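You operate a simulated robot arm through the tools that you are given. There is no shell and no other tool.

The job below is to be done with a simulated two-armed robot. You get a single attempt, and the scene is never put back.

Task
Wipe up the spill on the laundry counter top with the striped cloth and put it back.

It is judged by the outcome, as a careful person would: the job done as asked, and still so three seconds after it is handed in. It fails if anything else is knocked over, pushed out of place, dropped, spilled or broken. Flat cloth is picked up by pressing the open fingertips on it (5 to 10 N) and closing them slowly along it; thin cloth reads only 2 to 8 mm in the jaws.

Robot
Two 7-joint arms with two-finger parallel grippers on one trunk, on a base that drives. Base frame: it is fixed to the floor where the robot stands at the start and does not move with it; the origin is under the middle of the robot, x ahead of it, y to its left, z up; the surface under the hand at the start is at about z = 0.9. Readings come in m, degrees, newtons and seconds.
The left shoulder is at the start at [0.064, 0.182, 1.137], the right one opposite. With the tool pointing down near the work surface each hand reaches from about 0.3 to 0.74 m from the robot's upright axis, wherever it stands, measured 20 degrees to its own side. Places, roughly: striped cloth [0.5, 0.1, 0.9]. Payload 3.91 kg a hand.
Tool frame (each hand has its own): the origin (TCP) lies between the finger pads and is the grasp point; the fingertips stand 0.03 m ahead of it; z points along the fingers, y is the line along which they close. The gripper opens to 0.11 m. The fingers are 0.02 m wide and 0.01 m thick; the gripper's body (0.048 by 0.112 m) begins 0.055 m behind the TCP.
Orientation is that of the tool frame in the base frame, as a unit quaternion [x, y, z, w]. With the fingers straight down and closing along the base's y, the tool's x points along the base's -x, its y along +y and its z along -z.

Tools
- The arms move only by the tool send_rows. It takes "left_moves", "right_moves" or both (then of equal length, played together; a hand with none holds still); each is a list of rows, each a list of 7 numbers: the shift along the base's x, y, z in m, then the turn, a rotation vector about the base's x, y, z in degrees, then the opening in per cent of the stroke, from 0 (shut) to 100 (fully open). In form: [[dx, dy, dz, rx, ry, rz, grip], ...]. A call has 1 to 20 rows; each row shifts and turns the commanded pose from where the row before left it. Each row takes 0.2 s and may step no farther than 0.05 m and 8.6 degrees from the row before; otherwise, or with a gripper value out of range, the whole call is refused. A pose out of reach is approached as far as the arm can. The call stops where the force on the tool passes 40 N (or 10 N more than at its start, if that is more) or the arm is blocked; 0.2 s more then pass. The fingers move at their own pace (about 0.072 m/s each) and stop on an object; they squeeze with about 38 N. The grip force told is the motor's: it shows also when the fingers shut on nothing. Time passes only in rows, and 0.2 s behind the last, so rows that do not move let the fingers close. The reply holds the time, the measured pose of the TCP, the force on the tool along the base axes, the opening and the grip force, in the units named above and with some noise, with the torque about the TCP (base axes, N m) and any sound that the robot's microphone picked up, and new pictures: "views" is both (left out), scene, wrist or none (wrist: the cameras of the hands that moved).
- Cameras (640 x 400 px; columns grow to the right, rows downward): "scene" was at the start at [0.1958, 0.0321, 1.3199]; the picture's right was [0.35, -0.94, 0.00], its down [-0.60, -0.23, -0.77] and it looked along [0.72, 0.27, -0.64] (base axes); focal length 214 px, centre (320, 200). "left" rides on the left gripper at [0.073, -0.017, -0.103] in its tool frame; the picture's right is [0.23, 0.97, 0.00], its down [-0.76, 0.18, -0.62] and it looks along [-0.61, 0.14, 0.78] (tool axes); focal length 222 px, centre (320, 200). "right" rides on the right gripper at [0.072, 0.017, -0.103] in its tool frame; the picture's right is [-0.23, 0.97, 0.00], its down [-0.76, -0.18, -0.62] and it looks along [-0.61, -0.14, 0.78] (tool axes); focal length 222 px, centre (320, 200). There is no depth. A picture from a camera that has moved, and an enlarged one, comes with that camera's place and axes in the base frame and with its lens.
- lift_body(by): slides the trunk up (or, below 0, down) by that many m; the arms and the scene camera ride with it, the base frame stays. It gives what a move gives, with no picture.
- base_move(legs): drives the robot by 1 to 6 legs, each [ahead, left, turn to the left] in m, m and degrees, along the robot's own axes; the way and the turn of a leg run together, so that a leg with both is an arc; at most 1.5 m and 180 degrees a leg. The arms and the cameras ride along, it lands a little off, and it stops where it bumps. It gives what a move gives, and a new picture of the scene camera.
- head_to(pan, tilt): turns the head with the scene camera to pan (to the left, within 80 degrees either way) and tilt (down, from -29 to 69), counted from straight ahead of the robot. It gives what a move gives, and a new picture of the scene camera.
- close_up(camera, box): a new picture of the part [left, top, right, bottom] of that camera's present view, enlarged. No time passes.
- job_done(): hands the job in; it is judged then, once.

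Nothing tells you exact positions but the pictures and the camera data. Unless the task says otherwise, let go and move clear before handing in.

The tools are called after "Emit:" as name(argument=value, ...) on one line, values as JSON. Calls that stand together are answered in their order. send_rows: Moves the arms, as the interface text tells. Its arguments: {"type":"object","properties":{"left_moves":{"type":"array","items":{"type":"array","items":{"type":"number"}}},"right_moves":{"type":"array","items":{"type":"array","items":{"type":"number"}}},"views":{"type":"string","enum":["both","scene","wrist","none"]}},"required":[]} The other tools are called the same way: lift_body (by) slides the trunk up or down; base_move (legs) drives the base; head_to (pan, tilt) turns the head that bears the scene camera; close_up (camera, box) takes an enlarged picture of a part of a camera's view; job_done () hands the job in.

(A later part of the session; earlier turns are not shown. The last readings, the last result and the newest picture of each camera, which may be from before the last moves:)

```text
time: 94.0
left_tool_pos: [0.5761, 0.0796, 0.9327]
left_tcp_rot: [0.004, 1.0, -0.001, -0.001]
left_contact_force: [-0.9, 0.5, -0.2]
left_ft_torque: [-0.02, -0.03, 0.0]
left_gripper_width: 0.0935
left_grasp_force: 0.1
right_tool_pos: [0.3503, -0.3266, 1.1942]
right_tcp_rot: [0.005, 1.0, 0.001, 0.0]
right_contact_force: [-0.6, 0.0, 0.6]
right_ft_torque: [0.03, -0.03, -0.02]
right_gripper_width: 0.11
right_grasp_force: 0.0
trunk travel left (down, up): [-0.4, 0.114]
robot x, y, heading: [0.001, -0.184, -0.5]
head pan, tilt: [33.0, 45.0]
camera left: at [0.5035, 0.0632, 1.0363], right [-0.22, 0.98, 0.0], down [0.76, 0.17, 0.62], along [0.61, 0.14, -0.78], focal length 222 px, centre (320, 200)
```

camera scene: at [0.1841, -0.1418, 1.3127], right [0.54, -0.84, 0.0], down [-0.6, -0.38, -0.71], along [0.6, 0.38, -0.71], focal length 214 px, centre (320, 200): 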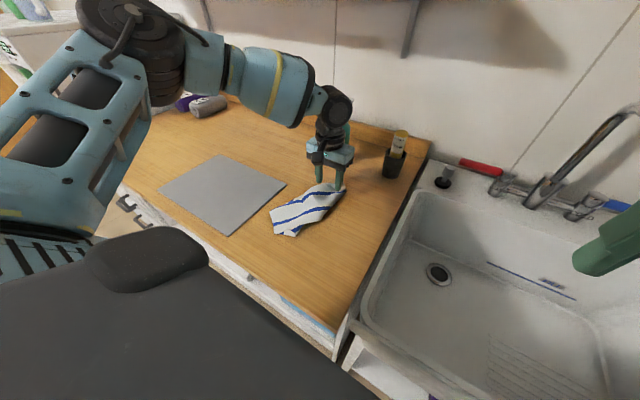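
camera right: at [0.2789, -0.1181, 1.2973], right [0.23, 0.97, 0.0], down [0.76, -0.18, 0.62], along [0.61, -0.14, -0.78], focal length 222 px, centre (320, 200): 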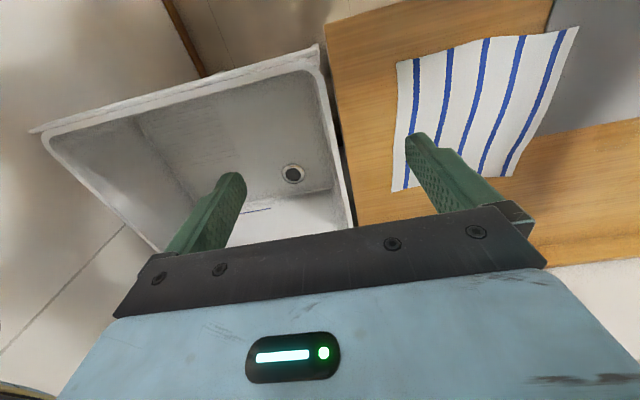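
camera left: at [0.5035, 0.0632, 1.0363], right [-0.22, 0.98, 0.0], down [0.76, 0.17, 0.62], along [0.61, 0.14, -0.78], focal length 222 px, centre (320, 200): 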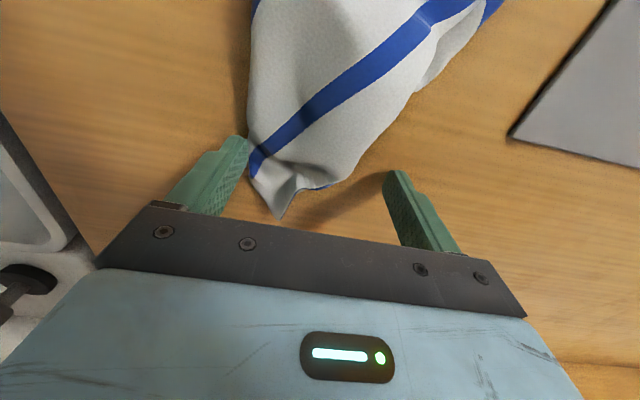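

Emit:
send_rows(left_moves=[[0, 0, -0.0015, 0, 0, 0, 78], [0, 0, 0, 0, 0, 0, 70], [0, 0, 0, 0, 0, 0, 62], [0, 0, 0, 0, 0, 0, 54], [0, 0, 0, 0, 0, 0, 46], [0, 0, 0, 0, 0, 0, 38], [0, 0, 0, 0, 0, 0, 30], [0, 0, 0, 0, 0, 0, 22], [0, 0, 0, 0, 0, 0, 14], [0, 0, 0, 0, 0, 0, 6], [0, 0, 0, 0, 0, 0, 0], [0, 0, 0, 0, 0, 0, 0], [0, 0, 0, 0, 0, 0, 0]], views="wrist")

Emit:
close_up(camera="left", box=[160, 40, 480, 240])

```text
time: 96.8
left_tool_pos: [0.5759, 0.0791, 0.9316]
left_tcp_rot: [0.003, 1.0, -0.001, 0.001]
left_contact_force: [0.9, -0.9, 10.3]
left_ft_torque: [-0.1, -0.06, -0.04]
left_gripper_width: 0.0048
left_grasp_force: 38.4
right_tool_pos: [0.3491, -0.3261, 1.1937]
right_tcp_rot: [0.005, 1.0, 0.001, 0.001]
right_contact_force: [-0.3, 0.2, -0.1]
right_ft_torque: [-0.02, 0.01, -0.02]
right_gripper_width: 0.1098
right_grasp_force: 0.0
trunk travel left (down, up): [-0.4, 0.114]
robot x, y, heading: [-0.0003, -0.1859, -0.6]
head pan, tilt: [33.0, 45.0]
camera left: at [0.5031, 0.0622, 1.0351], right [-0.22, 0.98, 0.0], down [0.76, 0.17, 0.62], along [0.61, 0.14, -0.78], focal length 222 px, centre (320, 200)
```

left: 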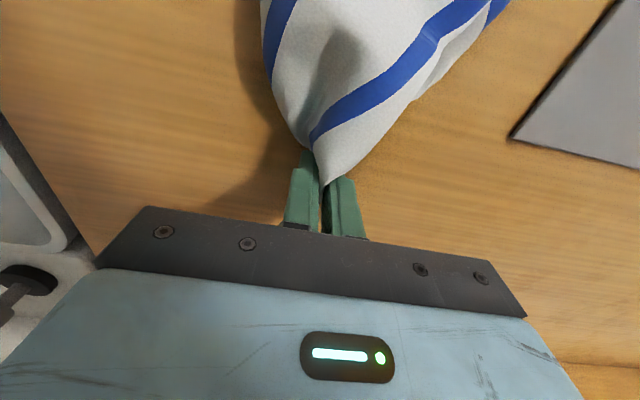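

```text
2.00 times, centred on (320, 140) of left
camera zoom: at [0.5031, 0.0622, 1.0351], right [-0.22, 0.98, 0.0], down [0.76, 0.17, 0.62], along [0.61, 0.14, -0.78], focal length 444 px, centre (320, 320)
```

zoom: 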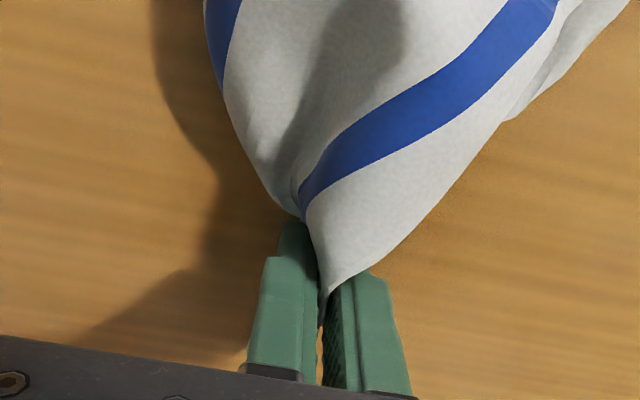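

All layers are gripped, 4.8 mm in the jaws. I'll lift it back as before and drive left to the mat.

Emit:
send_rows(left_moves=[[-0.002, 0, 0.02, 0, 0, 0, 0], [-0.004, 0, 0.03, 0, 0, 0, 0], [-0.0102, 0, 0.0379, 0, 0, 0, 0], [-0.0165, 0, 0.0355, 0, 0, 0, 0], [-0.0225, 0, 0.0321, 0, 0, 0, 0], [-0.0278, 0, 0.0278, 0, 0, 0, 0], [-0.0321, 0, 0.0225, 0, 0, 0, 0], [-0.0255, 0.01, 0.03, 0, 0, 0, 0], [0, 0.02, 0.04, 0, 0, 0, 0], [0, 0, 0, 0, 0, 0, 0], [0, 0, 0, 0, 0, 0, 0]], views="none")

Emit:
base_move(legs=[[0, 0.245, 0]])

```text
time: 99.2
left_tool_pos: [0.4352, 0.1073, 1.2085]
left_tcp_rot: [0.004, 1.0, -0.001, 0.0]
left_contact_force: [0.1, 0.4, 0.4]
left_ft_torque: [-0.01, 0.01, -0.03]
left_gripper_width: 0.0046
left_grasp_force: 37.7
right_tool_pos: [0.351, -0.3273, 1.1944]
right_tcp_rot: [0.005, 1.0, 0.0, -0.001]
right_contact_force: [0.3, -0.8, 1.2]
right_ft_torque: [0.02, 0.01, 0.0]
right_gripper_width: 0.1101
right_grasp_force: 0.2
trunk travel left (down, up): [-0.4, 0.114]
robot x, y, heading: [-0.0004, -0.1913, -0.6]
head pan, tilt: [33.0, 45.0]
```

```text
time: 102.0
left_tool_pos: [0.4375, 0.3539, 1.207]
left_tcp_rot: [0.004, 1.0, -0.001, 0.0]
left_contact_force: [0.2, -0.5, -0.6]
left_ft_torque: [-0.02, -0.01, 0.0]
left_gripper_width: 0.0044
left_grasp_force: 37.7
right_tool_pos: [0.3533, -0.0785, 1.1946]
right_tcp_rot: [0.006, 1.0, 0.0, 0.0]
right_contact_force: [-0.3, 0.1, -0.1]
right_ft_torque: [-0.02, -0.01, 0.0]
right_gripper_width: 0.1101
right_grasp_force: 0.1
trunk travel left (down, up): [-0.4, 0.114]
robot x, y, heading: [0.0043, 0.0621, -0.4]
head pan, tilt: [33.0, 45.0]
camera scene: at [0.1869, 0.1063, 1.3127], right [0.54, -0.84, 0.0], down [-0.6, -0.38, -0.71], along [0.6, 0.38, -0.71], focal length 214 px, centre (320, 200)
```

scene: 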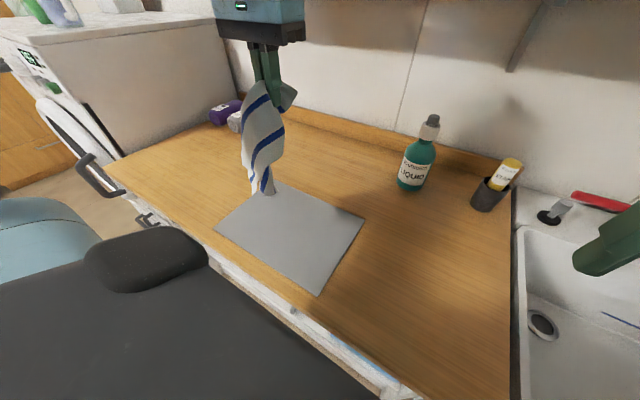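

The cloth is above the mat again. I'll lay it so the fingertips come down on the mat's back rim near (0.525, 0.345), then press.

Emit:
send_rows(left_moves=[[-0.02, -0.01, -0.03, 0, 0, 0, 0], [0, 0, -0.04, 0, 0, 0, 0], [0.02, 0, -0.035, 0, 0, 0, 0], [0.025, 0, -0.035, 0, 0, 0, 0], [0.025, 0, -0.04, 0, 0, 0, 0], [0.02, -0.01, -0.04, 0, 0, 0, 0], [0.0125, -0.01, -0.03, 0, 0, 0, 0], [0.005, 0, -0.012, 0, 0, 0, 0], [0, 0, -0.004, 0, 0, 0, 0], [0, 0, -0.003, 0, 0, 0, 0], [0, 0, 0, 0, 0, 0, 0]], views="scene")

```text
time: 104.4
left_tool_pos: [0.5249, 0.323, 0.9393]
left_tcp_rot: [0.004, 1.0, -0.001, 0.0]
left_contact_force: [0.4, -0.1, 2.4]
left_ft_torque: [-0.05, 0.01, -0.03]
left_gripper_width: 0.0044
left_grasp_force: 38.1
right_tool_pos: [0.3527, -0.0781, 1.1944]
right_tcp_rot: [0.006, 1.0, 0.0, 0.0]
right_contact_force: [-0.8, 1.3, 0.0]
right_ft_torque: [0.01, 0.01, 0.0]
right_gripper_width: 0.11
right_grasp_force: 0.0
trunk travel left (down, up): [-0.4, 0.114]
robot x, y, heading: [-0.001, 0.0597, -0.6]
head pan, tilt: [33.0, 45.0]
camera scene: at [0.1868, 0.1061, 1.3127], right [0.54, -0.84, 0.0], down [-0.6, -0.38, -0.71], along [0.6, 0.38, -0.71], focal length 214 px, centre (320, 200)
```

scene: 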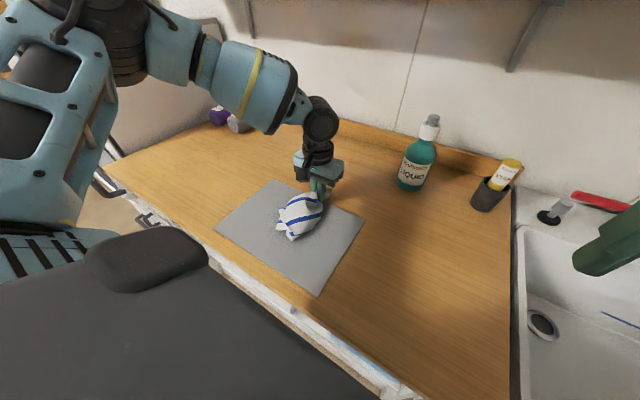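

Emit:
send_rows(left_moves=[[0, 0, -0.002, 0, 0, 0, 0], [0, 0.018, 0, 0, 0, 0, 0], [0, 0.018, 0, 0, 0, 0, 0], [0, 0.018, 0, 0, 0, 0, 0], [0, 0.018, 0, 0, 0, 0, 0], [0, 0.018, 0, 0, 0, 0, 0], [0, 0.018, 0, 0, 0, 0, 0], [-0.013, 0, 0, 0, 0, 0, 0], [0, -0.018, 0, 0, 0, 0, 0], [0, -0.018, 0, 0, 0, 0, 0], [0, -0.018, 0, 0, 0, 0, 0], [0, -0.018, 0, 0, 0, 0, 0], [0, -0.018, 0, 0, 0, 0, 0], [0, -0.018, 0, 0, 0, 0, 0], [0.018, 0, 0, 0, 0, 0, 0], [0, 0, 0, 0, 0, 0, 0]], views="both")

```text
time: 107.8
left_tool_pos: [0.5312, 0.3238, 0.9348]
left_tcp_rot: [0.005, 1.0, -0.001, -0.001]
left_contact_force: [-1.5, -1.5, 2.4]
left_ft_torque: [0.02, 0.06, 0.0]
left_gripper_width: 0.0044
left_grasp_force: 38.4
right_tool_pos: [0.3529, -0.077, 1.1946]
right_tcp_rot: [0.006, 1.0, 0.001, 0.001]
right_contact_force: [0.1, 0.5, -1.1]
right_ft_torque: [-0.01, -0.02, 0.03]
right_gripper_width: 0.1101
right_grasp_force: 0.0
trunk travel left (down, up): [-0.4, 0.114]
robot x, y, heading: [0.0041, 0.0606, -0.6]
head pan, tilt: [33.0, 45.0]
camera scene: at [0.1865, 0.1061, 1.3127], right [0.54, -0.84, 0.0], down [-0.6, -0.38, -0.71], along [0.6, 0.38, -0.71], focal length 214 px, centre (320, 200)
camera left: at [0.4586, 0.3072, 1.0398], right [-0.22, 0.98, 0.0], down [0.76, 0.17, 0.62], along [0.61, 0.13, -0.78], focal length 222 px, centre (320, 200)
```

scene: 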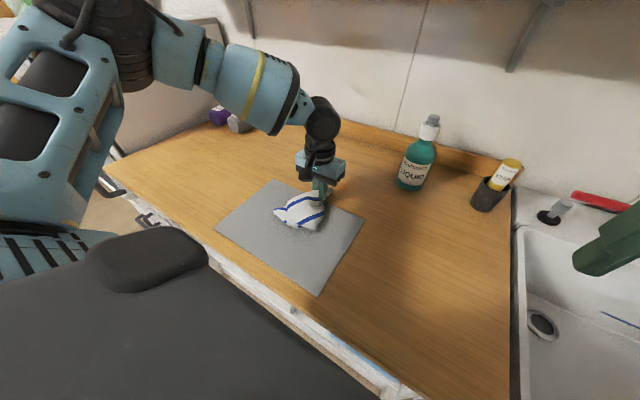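
left: 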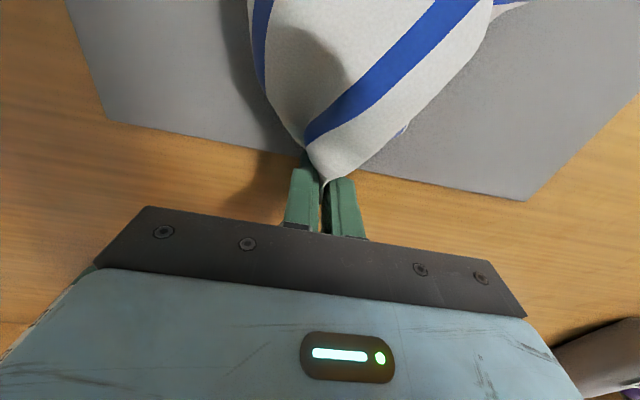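

Pressure on the rim is light (2.4 N). I'll press a little more and sweep along the rim again, then step down off the edge and sweep right behind it.

Emit:
send_rows(left_moves=[[0, 0, -0.0015, 0, 0, 0, 0], [0, 0.018, 0, 0, 0, 0, 0], [0, 0.018, 0, 0, 0, 0, 0], [0, 0.018, 0, 0, 0, 0, 0], [0, 0.018, 0, 0, 0, 0, 0], [0, 0.018, 0, 0, 0, 0, 0], [0, 0.018, 0, 0, 0, 0, 0], [-0.012, 0, 0, 0, 0, 0, 0], [0, -0.018, 0, 0, 0, 0, 0], [0, -0.018, 0, 0, 0, 0, 0], [0, -0.018, 0, 0, 0, 0, 0], [0, -0.018, 0, 0, 0, 0, 0], [0, -0.018, 0, 0, 0, 0, 0], [0, -0.018, 0, 0, 0, 0, 0], [0, 0, 0, 0, 0, 0, 0]], views="none")

Emit:
send_rows(left_moves=[[0.016, 0, 0.003, 0, 0, 0, 0], [0.016, 0, 0, 0, 0, 0, 0], [0, 0, -0.005, 0, 0, 0, 0], [0, 0.018, 0, 0, 0, 0, 0], [0, 0.018, 0, 0, 0, 0, 0], [0, 0.018, 0, 0, 0, 0, 0], [0, 0.018, 0, 0, 0, 0, 0], [0, 0.018, 0, 0, 0, 0, 0], [0, 0.018, 0, 0, 0, 0, 0], [0, 0, 0, 0, 0, 0, 0]], views="both")

```text
time: 111.0
left_tool_pos: [0.5184, 0.3245, 0.937]
left_tcp_rot: [0.005, 1.0, -0.002, 0.001]
left_contact_force: [-0.1, 12.5, 20.9]
left_ft_torque: [0.35, 0.17, -0.07]
left_gripper_width: 0.0045
left_grasp_force: 37.5
right_tool_pos: [0.3522, -0.0772, 1.1956]
right_tcp_rot: [0.006, 1.0, 0.001, 0.001]
right_contact_force: [-0.1, -0.4, -0.4]
right_ft_torque: [0.0, 0.01, 0.0]
right_gripper_width: 0.1101
right_grasp_force: 0.2
trunk travel left (down, up): [-0.4, 0.114]
robot x, y, heading: [0.0037, 0.0579, -0.5]
head pan, tilt: [33.0, 45.0]
```

```text
time: 113.2
left_tool_pos: [0.5523, 0.4327, 0.9332]
left_tcp_rot: [0.004, 1.0, 0.0, 0.0]
left_contact_force: [-0.4, -0.8, 1.9]
left_ft_torque: [-0.06, 0.07, -0.03]
left_gripper_width: 0.0045
left_grasp_force: 37.9
right_tool_pos: [0.3529, -0.079, 1.195]
right_tcp_rot: [0.006, 1.0, 0.001, 0.0]
right_contact_force: [-0.3, 0.6, 0.1]
right_ft_torque: [0.03, 0.04, 0.03]
right_gripper_width: 0.1101
right_grasp_force: 0.1
trunk travel left (down, up): [-0.4, 0.114]
robot x, y, heading: [0.0038, 0.0637, -0.6]
head pan, tilt: [33.0, 45.0]
camera scene: at [0.1868, 0.1057, 1.3127], right [0.54, -0.84, 0.0], down [-0.6, -0.38, -0.71], along [0.6, 0.38, -0.71], focal length 214 px, centre (320, 200)
camera left: at [0.4784, 0.4164, 1.0367], right [-0.22, 0.98, 0.0], down [0.76, 0.17, 0.62], along [0.61, 0.14, -0.78], focal length 222 px, centre (320, 200)
```

scene: 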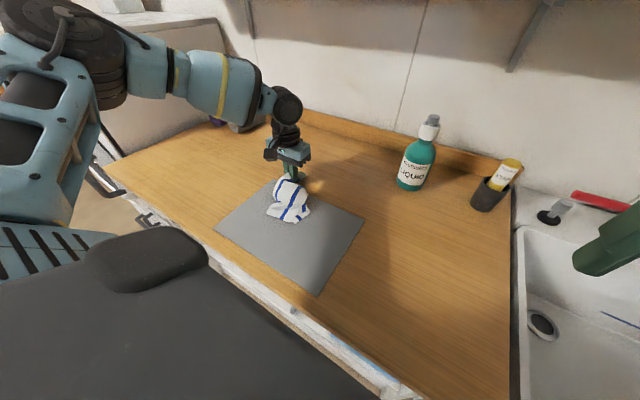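
left: 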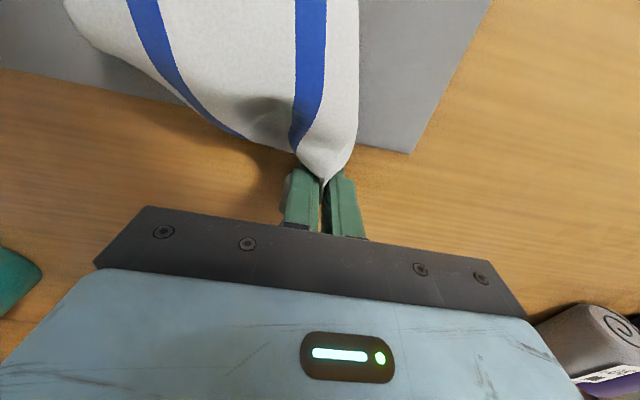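

I'll press a little more and sweep back behind the edge, with two more lanes for good measure.

Emit:
send_rows(left_moves=[[-0.002, 0, -0.002, 0, 0, 0, 0], [0, -0.018, 0, 0, 0, 0, 0], [0, -0.018, 0, 0, 0, 0, 0], [0, -0.018, 0, 0, 0, 0, 0], [0, -0.018, 0, 0, 0, 0, 0], [0, -0.018, 0, 0, 0, 0, 0], [0, -0.018, 0, 0, 0, 0, 0], [0.016, 0, 0, 0, 0, 0, 0], [0, 0.018, 0, 0, 0, 0, 0], [0, 0.018, 0, 0, 0, 0, 0], [0, 0.018, 0, 0, 0, 0, 0], [0, 0.018, 0, 0, 0, 0, 0], [0, 0.018, 0, 0, 0, 0, 0], [0, 0.018, 0, 0, 0, 0, 0], [0.018, 0, 0, 0, 0, 0, 0], [0, -0.018, 0, 0, 0, 0, 0], [0, -0.018, 0, 0, 0, 0, 0], [0, -0.018, 0, 0, 0, 0, 0], [0, -0.018, 0, 0, 0, 0, 0], [0, -0.018, 0, 0, 0, 0, 0]], views="none")

Emit:
send_rows(left_moves=[[0, -0.018, 0, 0, 0, 0, 0], [0.016, 0, 0, 0, 0, 0, 0], [0, 0.018, 0, 0, 0, 0, 0], [0, 0.018, 0, 0, 0, 0, 0], [0, 0.018, 0, 0, 0, 0, 0], [0, 0.018, 0, 0, 0, 0, 0], [0, 0.018, 0, 0, 0, 0, 0], [0, 0, 0.02, 0, 0, 0, 0], [-0.015, 0, 0.04, 0, 0, 0, 0], [-0.02, -0.005, 0.04, 0, 0, 0, 0], [-0.02, -0.01, 0.04, 0, 0, 0, 0], [-0.025, -0.01, 0.035, 0, 0, 0, 0], [-0.03, -0.02, 0.03, 0, 0, 0, 0], [-0.025, -0.03, 0.025, 0, 0, 0, 0], [-0.02, -0.035, 0.02, 0, 0, 0, 0], [0, -0.045, 0.01, 0, 0, 0, 0], [0, -0.03, 0.01, 0, 0, 0, 0], [0, 0, 0, 0, 0, 0, 0]], views="both")

Emit:
close_up(camera="left", box=[330, 120, 450, 195])

Emit:
close_up(camera="scene", box=[230, 140, 350, 215])

```text
time: 117.4
left_tool_pos: [0.5821, 0.3426, 0.932]
left_tcp_rot: [0.005, 1.0, -0.001, 0.001]
left_contact_force: [0.0, 4.3, 9.8]
left_ft_torque: [0.12, 0.04, -0.02]
left_gripper_width: 0.0042
left_grasp_force: 38.2
right_tool_pos: [0.3523, -0.079, 1.1941]
right_tcp_rot: [0.006, 1.0, 0.0, 0.0]
right_contact_force: [-0.3, 0.3, -0.7]
right_ft_torque: [0.04, 0.01, -0.02]
right_gripper_width: 0.1097
right_grasp_force: 0.0
trunk travel left (down, up): [-0.4, 0.114]
robot x, y, heading: [0.0017, 0.06, -0.5]
head pan, tilt: [33.0, 45.0]
```

```text
time: 121.2
left_tool_pos: [0.4459, 0.2306, 1.202]
left_tcp_rot: [0.004, 1.0, -0.001, 0.001]
left_contact_force: [-0.3, -1.2, -0.5]
left_ft_torque: [-0.03, 0.01, -0.01]
left_gripper_width: 0.0044
left_grasp_force: 37.6
right_tool_pos: [0.3515, -0.0791, 1.1945]
right_tcp_rot: [0.006, 1.0, -0.001, 0.0]
right_contact_force: [0.4, 0.0, -0.1]
right_ft_torque: [0.04, 0.04, -0.04]
right_gripper_width: 0.1099
right_grasp_force: 0.1
trunk travel left (down, up): [-0.4, 0.114]
robot x, y, heading: [0.0008, 0.0613, -0.6]
head pan, tilt: [33.0, 45.0]
camera scene: at [0.1862, 0.1063, 1.3128], right [0.54, -0.84, 0.0], down [-0.6, -0.38, -0.71], along [0.6, 0.38, -0.71], focal length 214 px, centre (320, 200)
camera left: at [0.372, 0.2135, 1.3053], right [-0.22, 0.98, 0.0], down [0.76, 0.17, 0.62], along [0.61, 0.14, -0.78], focal length 222 px, centre (320, 200)
```

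scene: 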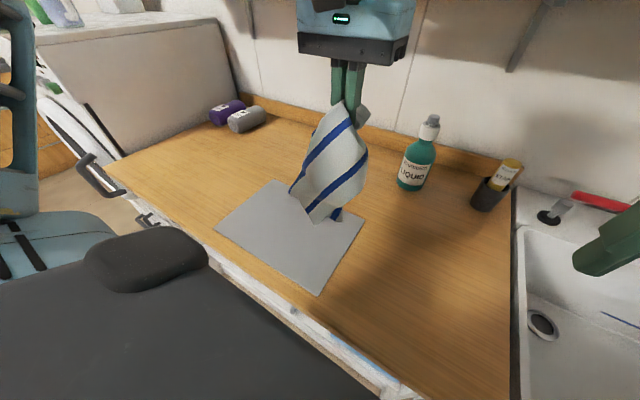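
left: 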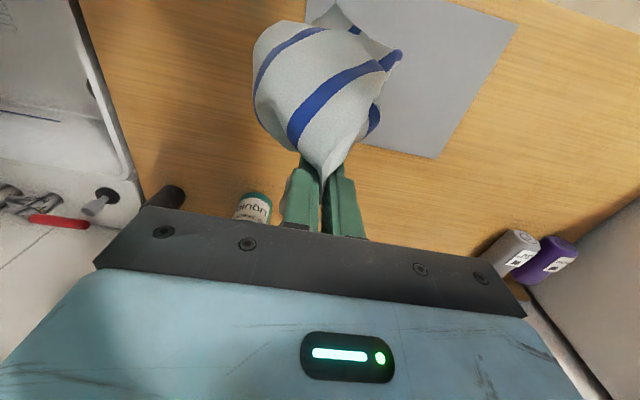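

```text
5.33 times, centred on (390, 158) of left
camera zoom: at [0.372, 0.2135, 1.3053], right [-0.22, 0.98, 0.0], down [0.76, 0.17, 0.62], along [0.61, 0.14, -0.78], focal length 1185 px, centre (-53, 427)
```

zoom: 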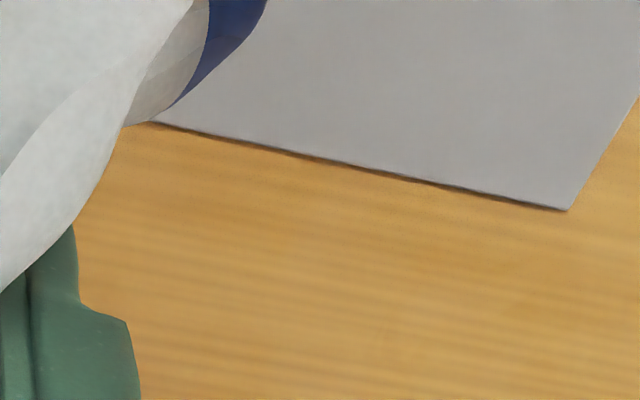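

```text
5.33 times, centred on (290, 178) of scene
camera zoom: at [0.1862, 0.1063, 1.3128], right [0.54, -0.84, 0.0], down [-0.6, -0.38, -0.71], along [0.6, 0.38, -0.71], focal length 1144 px, centre (480, 320)
```

zoom: 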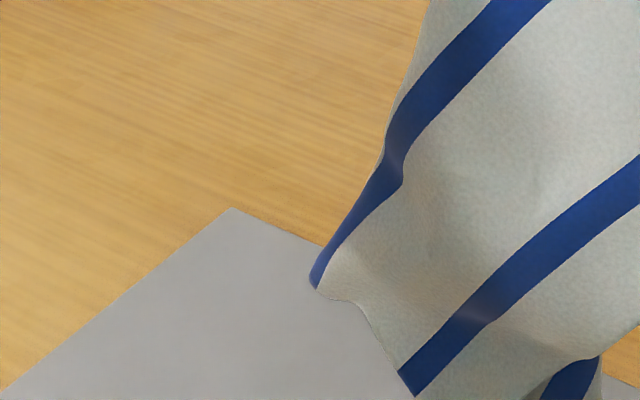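

The counter is clean behind the mat and the mat hasn't moved. I'll take the cloth back, swinging the hand left and then driving right by 0.253 m.

Emit:
send_rows(left_moves=[[0, 0.045, 0, 0, 0, 0, 0], [0, 0.045, 0, 0, 0, 0, 0], [-0.02, 0.03, 0, 0, 0, 0, 0], [-0.03, 0, 0.005, 0, 0, 0, 0], [0, 0, 0, 0, 0, 0, 0]], views="none")

Emit:
base_move(legs=[[0, -0.253, 0]])

Emit:
close_up(camera="scene", box=[140, 80, 460, 280])

```text
time: 122.4
left_tool_pos: [0.3934, 0.3487, 1.2062]
left_tcp_rot: [0.005, 1.0, -0.001, -0.002]
left_contact_force: [-0.5, -1.2, 0.0]
left_ft_torque: [-0.02, -0.01, -0.01]
left_gripper_width: 0.0043
left_grasp_force: 38.4
right_tool_pos: [0.3531, -0.0793, 1.195]
right_tcp_rot: [0.006, 1.0, 0.0, 0.0]
right_contact_force: [0.8, 0.5, 0.1]
right_ft_torque: [0.03, 0.0, -0.02]
right_gripper_width: 0.1101
right_grasp_force: 0.1
trunk travel left (down, up): [-0.4, 0.114]
robot x, y, heading: [-0.0001, 0.0617, -0.3]
head pan, tilt: [33.0, 45.0]
```

```text
time: 125.2
left_tool_pos: [0.39, 0.0941, 1.2067]
left_tcp_rot: [0.004, 1.0, -0.001, 0.0]
left_contact_force: [0.1, -0.1, -0.5]
left_ft_torque: [-0.02, -0.03, -0.01]
left_gripper_width: 0.0045
left_grasp_force: 38.1
right_tool_pos: [0.3499, -0.3332, 1.194]
right_tcp_rot: [0.005, 1.0, 0.0, 0.0]
right_contact_force: [0.0, 0.2, 1.0]
right_ft_torque: [-0.01, -0.01, 0.0]
right_gripper_width: 0.1097
right_grasp_force: 0.1
trunk travel left (down, up): [-0.4, 0.114]
robot x, y, heading: [-0.0027, -0.1928, -0.4]
head pan, tilt: [33.0, 45.0]
camera scene: at [0.1843, -0.1487, 1.3127], right [0.54, -0.84, 0.0], down [-0.6, -0.38, -0.71], along [0.6, 0.38, -0.71], focal length 214 px, centre (320, 200)
```

scene: 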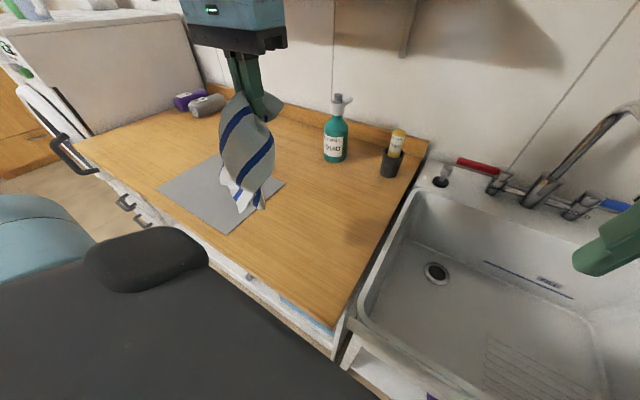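

```text
2.00 times, centred on (300, 180) of scene
camera zoom: at [0.1843, -0.1487, 1.3127], right [0.54, -0.84, 0.0], down [-0.6, -0.38, -0.71], along [0.6, 0.38, -0.71], focal length 429 px, centre (360, 240)
```

zoom: 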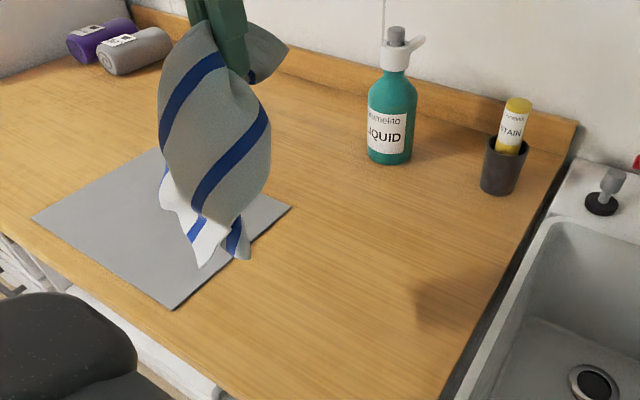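

The cloth is over its place again. I'll lay it down as before, trailing edge first.

Emit:
send_rows(left_moves=[[-0.02, 0.003, -0.03, 0, 0, 0, 0], [0, 0.003, -0.03, 0, 0, 0, 0], [0.025, 0, -0.015, 0, 0, 0, 0], [0.035, 0, -0.02, 0, 0, 0, 0], [0.035, 0, -0.025, 0, 0, 0, 0], [0.03, 0, -0.03, 0, 0, 0, 0], [0.03, 0, -0.035, 0, 0, 0, 0], [0.03, 0, -0.038, 0, 0, 0, 0], [0.02, 0, -0.033, 0, 0, 0, 0], [0.018, 0, -0.01, 0, 0, 0, 0], [0.008, 0, -0.003, 0, 0, 0, 0], [0, 0, 0, 0, 0, 0, 0]], views="both")

Emit:
close_up(camera="scene", box=[210, 130, 390, 242])

```text
time: 127.8
left_tool_pos: [0.6001, 0.0978, 0.9377]
left_tcp_rot: [0.004, 1.0, -0.001, 0.0]
left_contact_force: [-0.2, -0.1, -0.1]
left_ft_torque: [-0.03, 0.01, -0.02]
left_gripper_width: 0.0044
left_grasp_force: 38.1
right_tool_pos: [0.3503, -0.3328, 1.1943]
right_tcp_rot: [0.004, 1.0, 0.0, 0.0]
right_contact_force: [0.2, -1.1, -0.4]
right_ft_torque: [-0.01, 0.01, 0.01]
right_gripper_width: 0.1102
right_grasp_force: 0.1
trunk travel left (down, up): [-0.4, 0.114]
robot x, y, heading: [-0.0028, -0.1955, -0.5]
head pan, tilt: [33.0, 45.0]
camera scene: at [0.1842, -0.1487, 1.3127], right [0.54, -0.84, 0.0], down [-0.6, -0.38, -0.71], along [0.6, 0.38, -0.71], focal length 214 px, centre (320, 200)
camera left: at [0.5281, 0.0822, 1.0409], right [-0.22, 0.98, 0.0], down [0.76, 0.17, 0.62], along [0.61, 0.14, -0.78], focal length 222 px, centre (320, 200)
```

scene: 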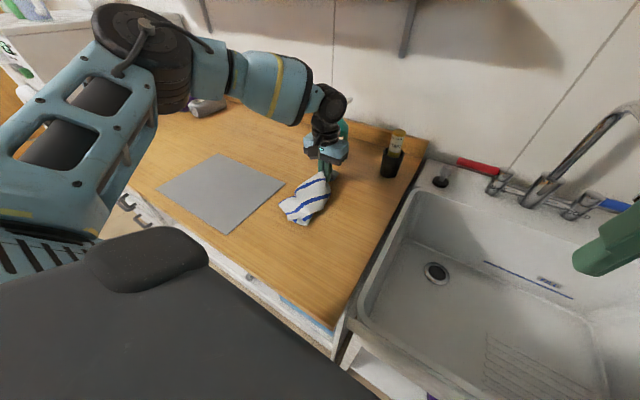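
left: 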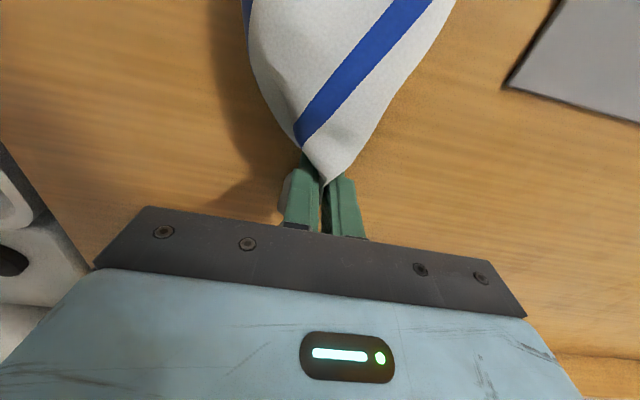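

```text
3.56 times, centred on (300, 186) of scene
camera zoom: at [0.1842, -0.1487, 1.3127], right [0.54, -0.84, 0.0], down [-0.6, -0.38, -0.71], along [0.6, 0.38, -0.71], focal length 763 px, centre (391, 250)
```

zoom: 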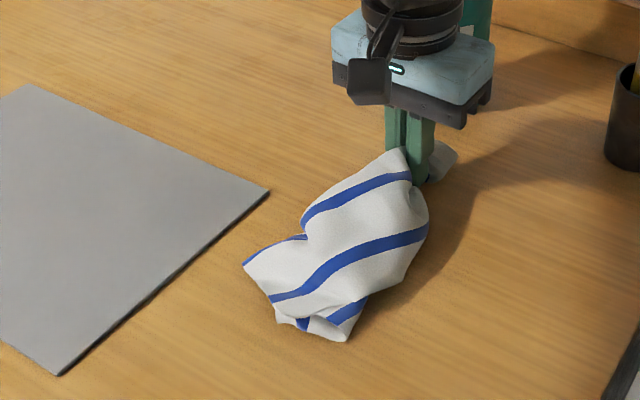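

The cloth landed a little too far forward (x 0.43–0.61). I'll lift it again and re-lay it from nearer the counter's front, more gradually, so it stretches out and is centred properly.

Emit:
send_rows(left_moves=[[0, 0, 0.03, 0, 0, 0, 0], [-0.02, 0, 0.04, 0, 0, 0, 0], [-0.03, 0, 0.035, 0, 0, 0, 0], [-0.035, 0, 0.03, 0, 0, 0, 0], [-0.035, 0, 0.03, 0, 0, 0, 0], [-0.04, 0, 0.025, 0, 0, 0, 0], [-0.04, 0, 0.025, 0, 0, 0, 0], [-0.04, 0, 0.025, 0, 0, 0, 0], [-0.02, 0.004, 0.03, 0, 0, 0, 0], [0, 0, 0, 0, 0, 0, 0], [0, 0, 0, 0, 0, 0, 0]], views="both")

```text
time: 130.2
left_tool_pos: [0.3411, 0.1026, 1.2066]
left_tcp_rot: [0.003, 1.0, -0.001, 0.0]
left_contact_force: [-0.2, -0.3, -0.6]
left_ft_torque: [-0.03, -0.01, -0.05]
left_gripper_width: 0.0044
left_grasp_force: 38.1
right_tool_pos: [0.3513, -0.3318, 1.1941]
right_tcp_rot: [0.006, 1.0, 0.0, 0.001]
right_contact_force: [-0.2, 0.2, -0.2]
right_ft_torque: [0.01, 0.0, 0.02]
right_gripper_width: 0.1098
right_grasp_force: 0.0
trunk travel left (down, up): [-0.4, 0.114]
robot x, y, heading: [0.0016, -0.1974, -0.6]
head pan, tilt: [33.0, 45.0]
camera scene: at [0.1841, -0.1487, 1.3127], right [0.54, -0.84, 0.0], down [-0.6, -0.38, -0.71], along [0.6, 0.38, -0.71], focal length 214 px, centre (320, 200)
camera left: at [0.2682, 0.0868, 1.3108], right [-0.22, 0.98, 0.0], down [0.76, 0.17, 0.62], along [0.61, 0.14, -0.78], focal length 222 px, centre (320, 200)
```

scene: 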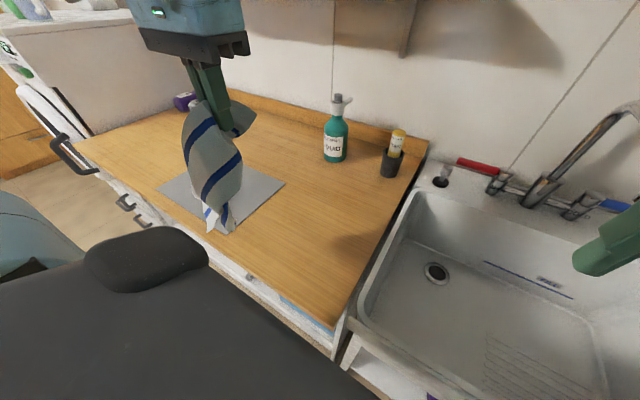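
left: 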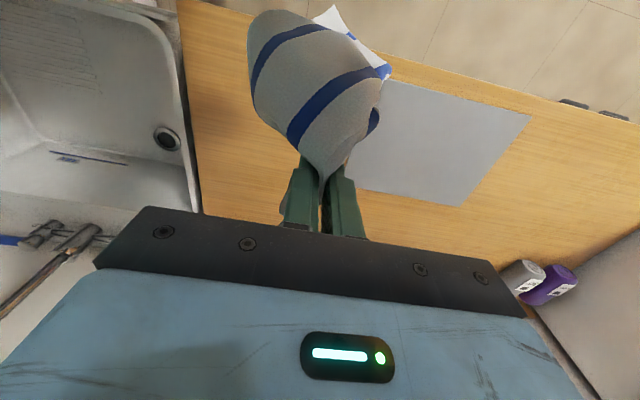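

Emit:
send_rows(left_moves=[[0.015, 0, -0.04, 0, 0, 0, 0], [0, 0, -0.04, 0, 0, 0, 0], [0.005, 0, -0.03, 0, 0, 0, 0], [0.025, 0, -0.018, 0, 0, 0, 0], [0.027, 0, -0.018, 0, 0, 0, 0], [0.027, 0, -0.018, 0, 0, 0, 0], [0.027, 0, -0.018, 0, 0, 0, 0], [0.027, 0, -0.018, 0, 0, 0, 0], [0.027, 0, -0.02, 0, 0, 0, 0], [0.027, 0, -0.02, 0, 0, 0, 0], [0.027, 0, -0.02, 0, 0, 0, 0], [0.02, 0, -0.01, 0, 0, 0, 0], [0, 0, 0, 0, 0, 0, 0]], views="both")

Emit:
close_up(camera="scene", box=[210, 130, 390, 242])

```text
time: 133.0
left_tool_pos: [0.5967, 0.1038, 0.939]
left_tcp_rot: [0.003, 1.0, -0.001, 0.001]
left_contact_force: [-0.3, 0.3, 2.9]
left_ft_torque: [-0.04, 0.01, -0.03]
left_gripper_width: 0.0044
left_grasp_force: 37.8
right_tool_pos: [0.3509, -0.3312, 1.1955]
right_tcp_rot: [0.006, 1.0, 0.0, 0.001]
right_contact_force: [0.0, 0.5, 0.1]
right_ft_torque: [0.0, 0.03, 0.0]
right_gripper_width: 0.1104
right_grasp_force: 0.0
trunk travel left (down, up): [-0.4, 0.114]
robot x, y, heading: [-0.001, -0.1929, -0.3]
head pan, tilt: [33.0, 45.0]
camera scene: at [0.1838, -0.1487, 1.3128], right [0.54, -0.84, 0.0], down [-0.6, -0.38, -0.71], along [0.6, 0.38, -0.71], focal length 214 px, centre (320, 200)
camera left: at [0.5229, 0.0878, 1.0413], right [-0.22, 0.98, 0.0], down [0.76, 0.17, 0.62], along [0.61, 0.14, -0.78], focal length 222 px, centre (320, 200)
```

scene: 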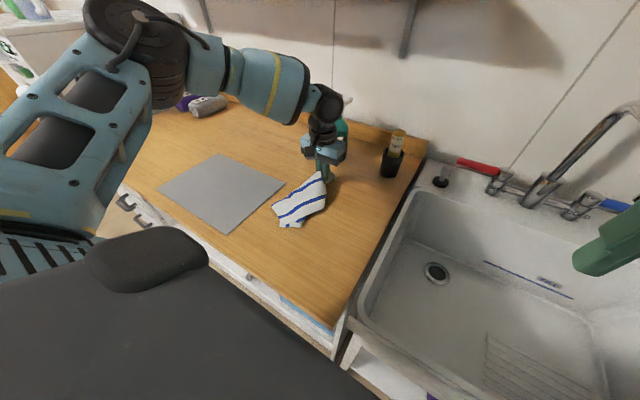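
left: 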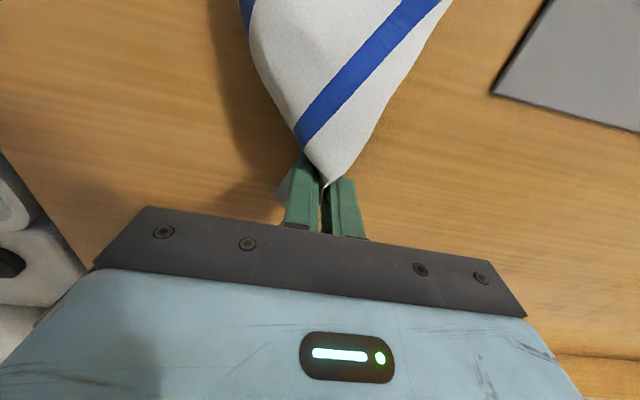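

```text
3.56 times, centred on (300, 186) of scene
camera zoom: at [0.1838, -0.1487, 1.3128], right [0.54, -0.84, 0.0], down [-0.6, -0.38, -0.71], along [0.6, 0.38, -0.71], focal length 763 px, centre (391, 250)
```

zoom: 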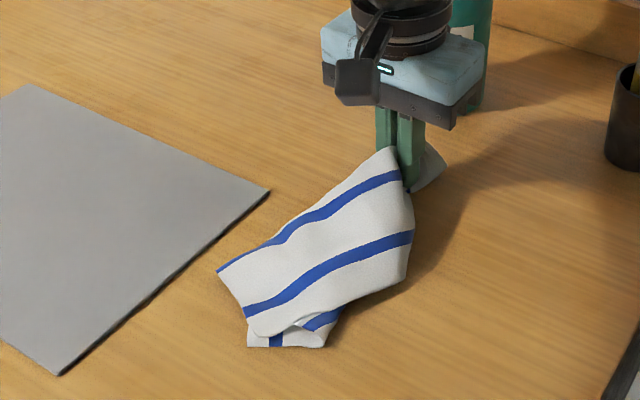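

The cloth lies flatter now and is centred at about (0.50, 0.11), right on its original spot. I'll release it by opening slowly, then lift clear.

Emit:
send_rows(left_moves=[[0, 0, -0.002, 0, 0, 0, 0], [0, 0, 0, 0, 0, 0, 8], [0, 0, 0, 0, 0, 0, 18], [0, 0, 0, 0, 0, 0, 28], [0, 0, 0, 0, 0, 0, 40], [0, 0, 0, 0, 0, 0, 55], [0, 0, 0, 0, 0, 0, 70], [0, 0, 0, 0, 0, 0, 85], [0, 0, 0, 0, 0, 0, 100], [0, 0, 0, 0, 0, 0, 100], [0, 0, 0.02, 0, 0, 0, 100], [0, 0, 0.04, 0, 0, 0, 100], [-0.01, 0.02, 0.04, 0, 0, 0, 100], [-0.02, 0.04, 0.02, 0, 0, 0, 100], [-0.03, 0.03, 0.02, 0, 0, 0, 100], [-0.03, 0.03, 0.02, 0, 0, 0, 100], [0, 0, 0, 0, 0, 0, 100]], views="both")

Emit:
close_up(camera="scene", box=[210, 130, 390, 242])

Emit:
close_up(camera="left", box=[40, 0, 360, 200])

```text
time: 136.6
left_tool_pos: [0.503, 0.2237, 1.0958]
left_tcp_rot: [0.003, 1.0, 0.0, -0.001]
left_contact_force: [0.3, -0.2, 0.3]
left_ft_torque: [-0.02, 0.01, 0.01]
left_gripper_width: 0.1098
left_grasp_force: 0.1
right_tool_pos: [0.3523, -0.3331, 1.1932]
right_tcp_rot: [0.006, 1.0, 0.001, 0.0]
right_contact_force: [-0.1, -1.1, -0.1]
right_ft_torque: [0.04, 0.0, -0.04]
right_gripper_width: 0.11
right_grasp_force: 0.0
trunk travel left (down, up): [-0.4, 0.114]
robot x, y, heading: [0.001, -0.1922, -0.5]
head pan, tilt: [33.0, 45.0]
camera scene: at [0.1852, -0.1493, 1.3125], right [0.54, -0.84, 0.0], down [-0.6, -0.38, -0.71], along [0.6, 0.38, -0.71], focal length 214 px, centre (320, 200)
camera left: at [0.4307, 0.2077, 1.1987], right [-0.22, 0.98, 0.0], down [0.76, 0.17, 0.62], along [0.61, 0.14, -0.78], focal length 222 px, centre (320, 200)
```

scene: 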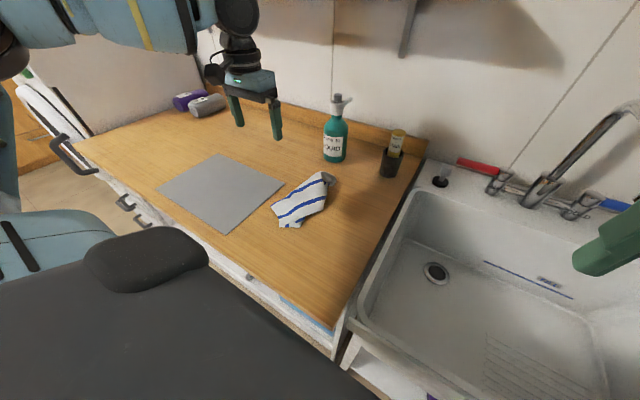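
left: 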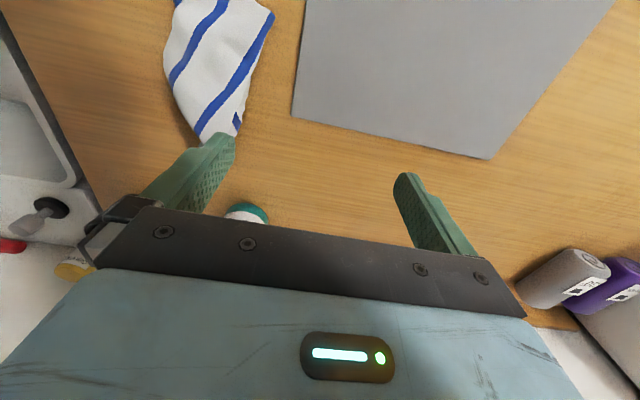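

```text
3.56 times, centred on (300, 186) of scene
camera zoom: at [0.1852, -0.1493, 1.3125], right [0.54, -0.84, 0.0], down [-0.6, -0.38, -0.71], along [0.6, 0.38, -0.71], focal length 763 px, centre (391, 250)
```

zoom: 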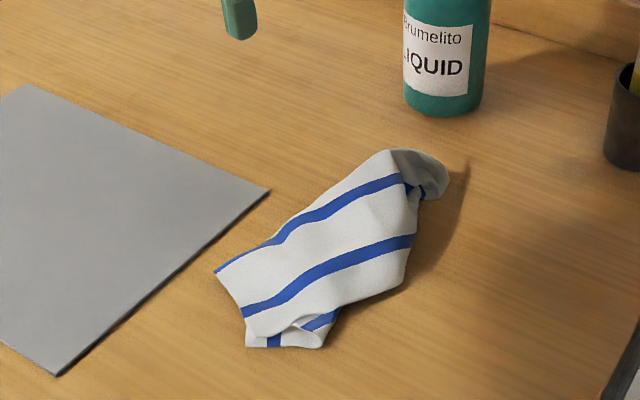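

```text
2.00 times, centred on (200, 100) of left
camera zoom: at [0.4307, 0.2077, 1.1987], right [-0.22, 0.98, 0.0], down [0.76, 0.17, 0.62], along [0.61, 0.14, -0.78], focal length 444 px, centre (560, 400)
```

zoom: 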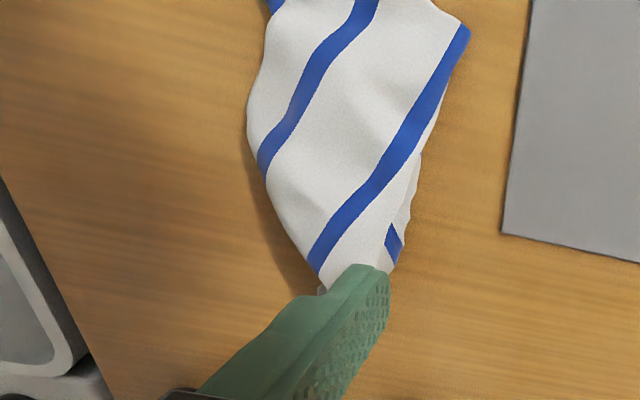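

The cloth is back on its spot but still has side flaps tucked under. I'll try to open the right flap by pinching the top layer near its right fold, lifting so the flap hangs down, and laying it out to the right.

Emit:
send_rows(left_moves=[[-0.004, -0.035, -0.02, 0, 0, 0, 70], [-0.004, -0.035, -0.02, 0, 0, 0, 45], [-0.004, -0.035, -0.02, 0, 0, 0, 45], [0, -0.034, -0.02, 0, 0, 0, 45], [0, 0, -0.03, 0, 0, 0, 45], [0, 0, -0.03, 0, 0, 0, 45], [0, 0, -0.01, 0, 0, 0, 45], [0, 0, 0, 0, 0, 0, 45]], views="both")

Emit:
close_up(camera="left", box=[160, 40, 480, 240])

```text
time: 138.4
left_tool_pos: [0.4932, 0.0851, 0.9452]
left_tcp_rot: [0.004, 1.0, 0.0, -0.001]
left_contact_force: [-0.2, 0.0, -0.8]
left_ft_torque: [0.02, 0.0, 0.0]
left_gripper_width: 0.0496
left_grasp_force: 0.1
right_tool_pos: [0.3516, -0.3339, 1.1943]
right_tcp_rot: [0.005, 1.0, 0.0, 0.0]
right_contact_force: [-0.5, -0.3, 0.1]
right_ft_torque: [0.01, -0.02, 0.0]
right_gripper_width: 0.1102
right_grasp_force: 0.1
trunk travel left (down, up): [-0.4, 0.114]
robot x, y, heading: [0.001, -0.192, -0.4]
head pan, tilt: [33.0, 45.0]
camera scene: at [0.1843, -0.1486, 1.3127], right [0.54, -0.84, 0.0], down [-0.6, -0.38, -0.71], along [0.6, 0.38, -0.71], focal length 214 px, centre (320, 200)
camera left: at [0.4202, 0.0692, 1.0491], right [-0.22, 0.98, 0.0], down [0.76, 0.17, 0.62], along [0.61, 0.14, -0.78], focal length 222 px, centre (320, 200)
```

scene: 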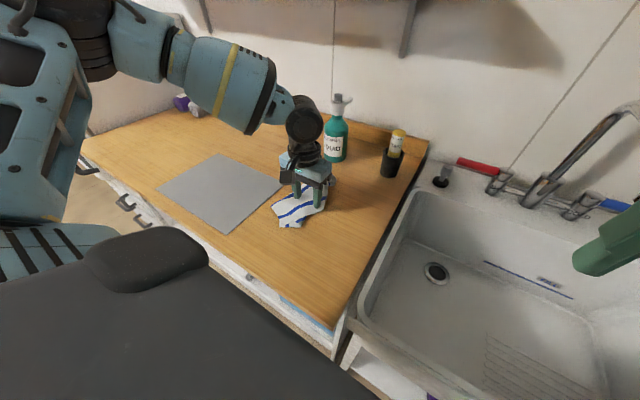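
left: 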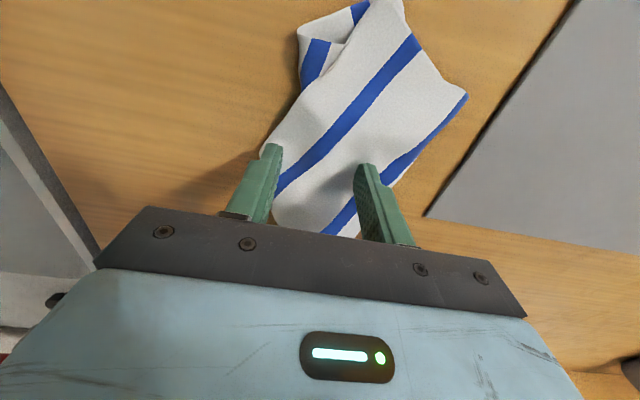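

```text
2.00 times, centred on (320, 140) of left
camera zoom: at [0.4202, 0.0692, 1.0491], right [-0.22, 0.98, 0.0], down [0.76, 0.17, 0.62], along [0.61, 0.14, -0.78], focal length 444 px, centre (320, 320)
```

zoom: 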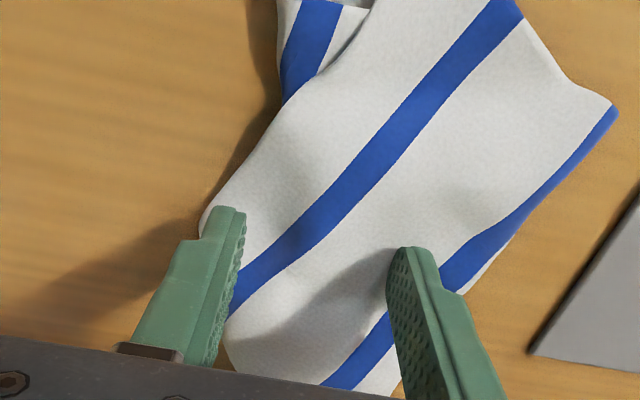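

Emit:
send_rows(left_moves=[[-0.01, -0.008, 0, 0, 0, 0, 30], [0, 0, -0.004, 0, 0, 0, 30], [0, 0, -0.003, 0, 0, 0, 30], [0, 0, 0, 0, 0, 0, 30]], views="wrist")

```text
time: 139.4
left_tool_pos: [0.4838, 0.0779, 0.9395]
left_tcp_rot: [0.004, 1.0, 0.0, -0.001]
left_contact_force: [0.7, -0.2, -0.8]
left_ft_torque: [-0.02, -0.01, -0.03]
left_gripper_width: 0.033
left_grasp_force: 0.1
right_tool_pos: [0.3511, -0.3339, 1.1942]
right_tcp_rot: [0.005, 1.0, 0.0, 0.0]
right_contact_force: [-0.8, -0.5, 0.5]
right_ft_torque: [0.01, 0.0, 0.01]
right_gripper_width: 0.1099
right_grasp_force: 0.1
trunk travel left (down, up): [-0.4, 0.114]
robot x, y, heading: [-0.0028, -0.194, -0.5]
head pan, tilt: [33.0, 45.0]
camera left: at [0.411, 0.0611, 1.0422], right [-0.22, 0.98, 0.0], down [0.76, 0.17, 0.62], along [0.61, 0.14, -0.78], focal length 222 px, centre (320, 200)
```

left: 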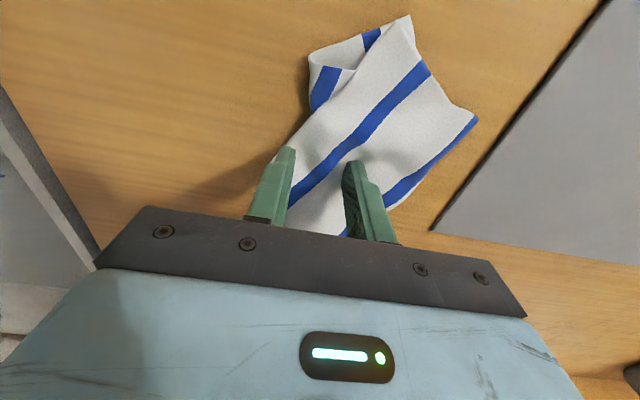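

Emit:
send_rows(left_moves=[[0, 0, -0.003, 0, 0, 0, 30], [0, 0, -0.002, 0, 0, 0, 30], [0, 0, 0, 0, 0, 0, 30]], views="none")

```text
time: 140.2
left_tool_pos: [0.4837, 0.0772, 0.9337]
left_tcp_rot: [0.004, 1.0, -0.001, 0.0]
left_contact_force: [0.2, -0.3, -0.2]
left_ft_torque: [0.03, -0.01, 0.0]
left_gripper_width: 0.0331
left_grasp_force: 0.2
right_tool_pos: [0.3499, -0.3328, 1.1942]
right_tcp_rot: [0.005, 1.0, 0.001, 0.001]
right_contact_force: [0.3, -0.3, 0.3]
right_ft_torque: [-0.01, 0.03, 0.0]
right_gripper_width: 0.11
right_grasp_force: 0.0
trunk travel left (down, up): [-0.4, 0.114]
robot x, y, heading: [-0.0018, -0.1893, -0.5]
head pan, tilt: [33.0, 45.0]
```

Emit:
send_rows(left_moves=[[0, 0, -0.001, 0, 0, 0, 30], [0, 0, 0, 0, 0, 0, 26], [0, 0, 0, 0, 0, 0, 22], [0, 0, 0, 0, 0, 0, 18], [0, 0, 0, 0, 0, 0, 14], [0, 0, 0, 0, 0, 0, 10], [0, 0, 0, 0, 0, 0, 6], [0, 0, 0, 0, 0, 0, 2], [0, 0, 0, 0, 0, 0, 0], [0, 0, 0, 0, 0, 0, 0]], views="wrist")

```text
time: 142.4
left_tool_pos: [0.4821, 0.0772, 0.9334]
left_tcp_rot: [0.003, 1.0, -0.001, 0.001]
left_contact_force: [-0.2, 1.2, 4.5]
left_ft_torque: [0.0, -0.01, -0.01]
left_gripper_width: 0.0037
left_grasp_force: 38.5
right_tool_pos: [0.3503, -0.3329, 1.1952]
right_tcp_rot: [0.004, 1.0, 0.001, 0.001]
right_contact_force: [0.1, -0.3, 0.0]
right_ft_torque: [0.0, -0.01, 0.0]
right_gripper_width: 0.1098
right_grasp_force: 0.1
trunk travel left (down, up): [-0.4, 0.114]
robot x, y, heading: [0.0004, -0.1931, -0.4]
head pan, tilt: [33.0, 45.0]
camera left: at [0.4108, 0.061, 1.0365], right [-0.22, 0.98, 0.0], down [0.76, 0.17, 0.62], along [0.61, 0.14, -0.78], focal length 222 px, centre (320, 200)
```

left: 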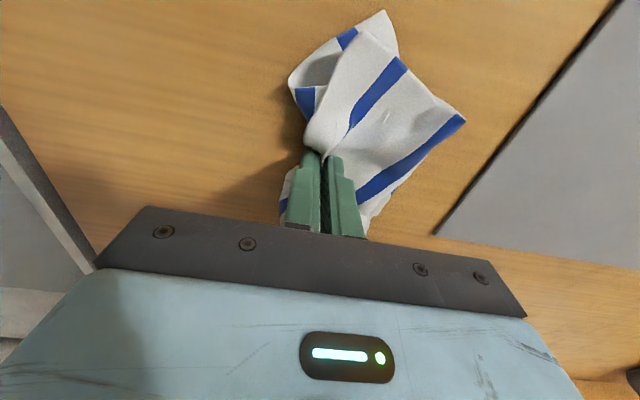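

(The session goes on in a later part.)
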